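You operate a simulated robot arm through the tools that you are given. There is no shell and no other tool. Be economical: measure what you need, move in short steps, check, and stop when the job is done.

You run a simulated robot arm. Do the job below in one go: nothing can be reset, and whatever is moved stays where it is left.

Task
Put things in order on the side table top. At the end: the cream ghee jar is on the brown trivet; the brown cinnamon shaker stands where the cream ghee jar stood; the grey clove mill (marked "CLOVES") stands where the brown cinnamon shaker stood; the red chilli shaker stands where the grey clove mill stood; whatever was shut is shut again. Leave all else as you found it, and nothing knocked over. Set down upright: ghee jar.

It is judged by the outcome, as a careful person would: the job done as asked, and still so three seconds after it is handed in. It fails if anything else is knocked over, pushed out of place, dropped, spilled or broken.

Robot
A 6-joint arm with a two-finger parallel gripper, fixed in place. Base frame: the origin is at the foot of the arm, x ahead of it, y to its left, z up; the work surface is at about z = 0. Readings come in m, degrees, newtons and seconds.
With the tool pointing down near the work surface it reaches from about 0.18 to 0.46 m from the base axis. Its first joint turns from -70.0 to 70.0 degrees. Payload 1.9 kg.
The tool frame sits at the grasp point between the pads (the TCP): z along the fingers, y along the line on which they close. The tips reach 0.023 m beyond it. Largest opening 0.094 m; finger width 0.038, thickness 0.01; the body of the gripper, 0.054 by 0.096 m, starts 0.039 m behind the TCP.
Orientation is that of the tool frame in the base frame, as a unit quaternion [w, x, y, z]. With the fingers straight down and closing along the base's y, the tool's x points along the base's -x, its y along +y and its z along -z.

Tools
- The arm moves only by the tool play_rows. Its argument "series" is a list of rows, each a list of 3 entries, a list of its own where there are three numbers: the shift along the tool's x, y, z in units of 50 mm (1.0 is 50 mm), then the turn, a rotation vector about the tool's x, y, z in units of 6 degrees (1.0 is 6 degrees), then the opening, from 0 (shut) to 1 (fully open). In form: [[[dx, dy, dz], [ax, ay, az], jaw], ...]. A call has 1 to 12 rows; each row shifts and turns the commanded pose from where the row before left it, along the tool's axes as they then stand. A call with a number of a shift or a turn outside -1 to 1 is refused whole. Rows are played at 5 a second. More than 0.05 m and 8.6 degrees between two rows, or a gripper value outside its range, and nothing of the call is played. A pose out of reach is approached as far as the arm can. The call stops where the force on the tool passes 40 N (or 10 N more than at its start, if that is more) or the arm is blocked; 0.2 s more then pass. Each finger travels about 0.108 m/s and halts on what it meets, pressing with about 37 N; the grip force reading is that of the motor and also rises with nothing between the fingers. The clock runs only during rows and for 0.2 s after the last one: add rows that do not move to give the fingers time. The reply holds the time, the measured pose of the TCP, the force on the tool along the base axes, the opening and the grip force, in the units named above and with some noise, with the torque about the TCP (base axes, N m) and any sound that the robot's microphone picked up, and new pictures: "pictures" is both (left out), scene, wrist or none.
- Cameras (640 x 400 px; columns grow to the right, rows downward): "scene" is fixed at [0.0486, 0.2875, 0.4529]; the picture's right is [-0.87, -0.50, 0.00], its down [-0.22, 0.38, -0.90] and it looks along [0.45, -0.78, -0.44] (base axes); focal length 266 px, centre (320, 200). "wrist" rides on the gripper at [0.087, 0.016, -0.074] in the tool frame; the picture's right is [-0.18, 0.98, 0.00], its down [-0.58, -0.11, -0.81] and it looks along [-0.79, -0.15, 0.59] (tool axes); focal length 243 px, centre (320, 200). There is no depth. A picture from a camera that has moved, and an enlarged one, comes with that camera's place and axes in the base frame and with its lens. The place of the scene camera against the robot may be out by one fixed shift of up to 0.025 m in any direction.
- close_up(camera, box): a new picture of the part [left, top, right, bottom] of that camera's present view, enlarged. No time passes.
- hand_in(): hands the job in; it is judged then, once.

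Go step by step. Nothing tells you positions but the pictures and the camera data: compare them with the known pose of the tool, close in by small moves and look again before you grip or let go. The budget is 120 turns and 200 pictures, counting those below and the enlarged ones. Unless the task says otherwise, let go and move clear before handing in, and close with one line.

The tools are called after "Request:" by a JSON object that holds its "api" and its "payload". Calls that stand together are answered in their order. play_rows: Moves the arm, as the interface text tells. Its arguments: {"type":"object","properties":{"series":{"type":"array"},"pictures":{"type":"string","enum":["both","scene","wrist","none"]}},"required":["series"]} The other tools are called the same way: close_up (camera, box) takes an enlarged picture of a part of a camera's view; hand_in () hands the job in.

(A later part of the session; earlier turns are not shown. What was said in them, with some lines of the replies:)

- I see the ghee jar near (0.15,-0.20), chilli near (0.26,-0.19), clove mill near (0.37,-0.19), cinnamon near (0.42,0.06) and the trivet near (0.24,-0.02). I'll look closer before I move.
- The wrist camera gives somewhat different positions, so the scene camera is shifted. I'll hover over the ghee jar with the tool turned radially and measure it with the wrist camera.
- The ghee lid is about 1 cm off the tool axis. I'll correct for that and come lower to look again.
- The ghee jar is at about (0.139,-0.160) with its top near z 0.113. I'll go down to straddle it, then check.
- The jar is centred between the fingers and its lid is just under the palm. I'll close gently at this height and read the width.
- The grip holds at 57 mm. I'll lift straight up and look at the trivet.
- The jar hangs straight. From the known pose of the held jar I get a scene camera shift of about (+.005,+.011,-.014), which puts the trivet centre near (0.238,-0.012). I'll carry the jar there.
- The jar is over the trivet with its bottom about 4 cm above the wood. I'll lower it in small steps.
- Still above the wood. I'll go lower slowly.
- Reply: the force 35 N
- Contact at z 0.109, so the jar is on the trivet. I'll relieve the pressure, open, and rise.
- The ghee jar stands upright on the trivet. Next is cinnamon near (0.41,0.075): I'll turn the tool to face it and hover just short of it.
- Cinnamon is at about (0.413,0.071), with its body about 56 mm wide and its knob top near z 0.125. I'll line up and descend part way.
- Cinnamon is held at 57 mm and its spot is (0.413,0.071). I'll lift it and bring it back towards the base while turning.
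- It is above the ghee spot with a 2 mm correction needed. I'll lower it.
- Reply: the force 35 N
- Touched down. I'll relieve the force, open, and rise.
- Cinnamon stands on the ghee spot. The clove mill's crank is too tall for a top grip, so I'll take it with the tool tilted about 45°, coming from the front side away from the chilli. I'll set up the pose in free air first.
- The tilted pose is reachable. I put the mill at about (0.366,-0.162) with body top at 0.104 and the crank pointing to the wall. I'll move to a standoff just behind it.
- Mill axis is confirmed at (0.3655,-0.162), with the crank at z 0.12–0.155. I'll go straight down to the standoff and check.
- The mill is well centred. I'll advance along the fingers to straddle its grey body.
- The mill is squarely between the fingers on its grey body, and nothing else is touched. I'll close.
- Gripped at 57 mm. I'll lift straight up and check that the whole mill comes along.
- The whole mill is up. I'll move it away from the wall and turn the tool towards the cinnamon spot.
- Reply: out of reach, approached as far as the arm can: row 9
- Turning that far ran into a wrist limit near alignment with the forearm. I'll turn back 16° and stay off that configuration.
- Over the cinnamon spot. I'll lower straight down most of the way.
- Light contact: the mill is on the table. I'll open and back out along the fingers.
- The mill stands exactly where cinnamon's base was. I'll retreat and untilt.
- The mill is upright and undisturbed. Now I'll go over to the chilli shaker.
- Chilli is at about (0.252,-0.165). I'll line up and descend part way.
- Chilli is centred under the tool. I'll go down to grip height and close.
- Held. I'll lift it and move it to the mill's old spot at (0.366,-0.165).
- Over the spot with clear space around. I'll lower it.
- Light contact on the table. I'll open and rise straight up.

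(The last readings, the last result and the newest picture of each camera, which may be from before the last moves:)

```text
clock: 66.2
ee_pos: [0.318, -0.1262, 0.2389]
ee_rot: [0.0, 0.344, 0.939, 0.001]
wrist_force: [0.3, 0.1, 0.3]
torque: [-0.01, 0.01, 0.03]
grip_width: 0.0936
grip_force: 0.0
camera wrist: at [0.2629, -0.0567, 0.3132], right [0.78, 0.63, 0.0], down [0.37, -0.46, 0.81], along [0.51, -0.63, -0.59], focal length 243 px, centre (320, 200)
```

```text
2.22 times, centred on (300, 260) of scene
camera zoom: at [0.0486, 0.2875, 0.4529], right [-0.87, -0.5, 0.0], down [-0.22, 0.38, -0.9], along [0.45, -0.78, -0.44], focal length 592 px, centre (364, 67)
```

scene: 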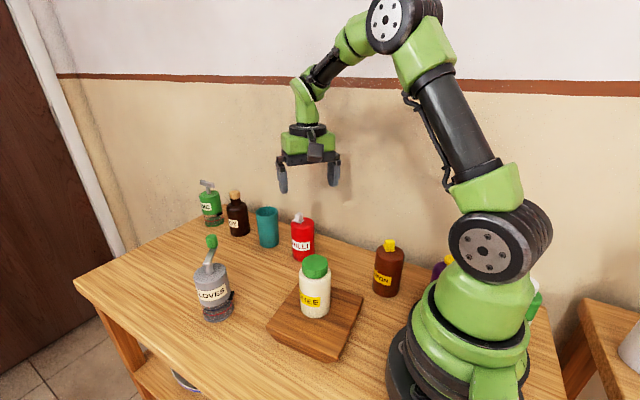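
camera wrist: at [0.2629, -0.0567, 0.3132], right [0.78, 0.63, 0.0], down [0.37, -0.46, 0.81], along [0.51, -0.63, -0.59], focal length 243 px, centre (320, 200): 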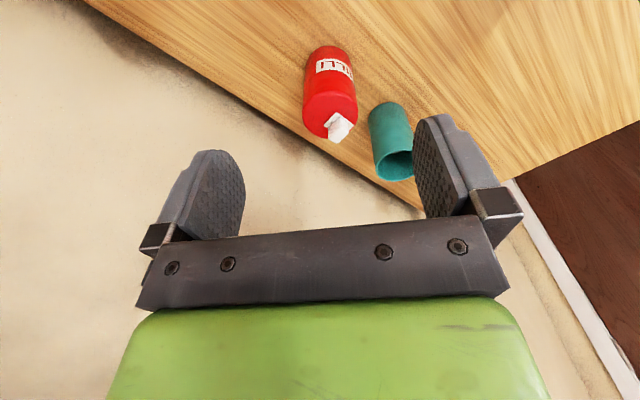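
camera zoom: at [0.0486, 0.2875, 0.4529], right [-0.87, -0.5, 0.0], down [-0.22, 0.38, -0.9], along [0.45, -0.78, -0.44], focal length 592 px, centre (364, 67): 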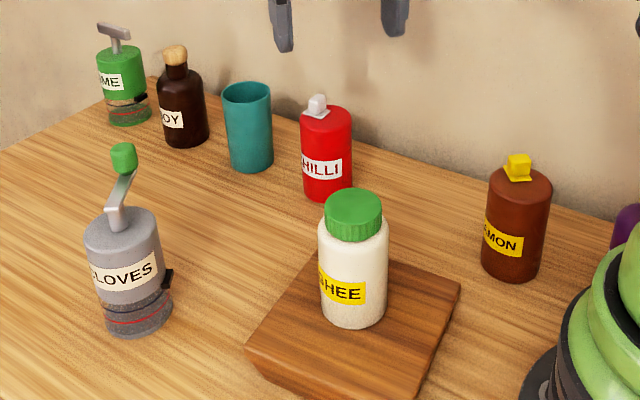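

All four items stand upright at their places, nothing was opened, the cup, bottles and trivet are unmoved, and the arm is clear. I'm handing in.

Request:
{"api": "hand_in", "payload": {}}

```text
The job is handed in.
```

The job is done and handed in: the ghee jar is upright on the trivet, and the cinnamon shaker, clove mill and chilli shaker each stand in the spot you asked for, within a few millimetres. Nothing was knocked over or opened.
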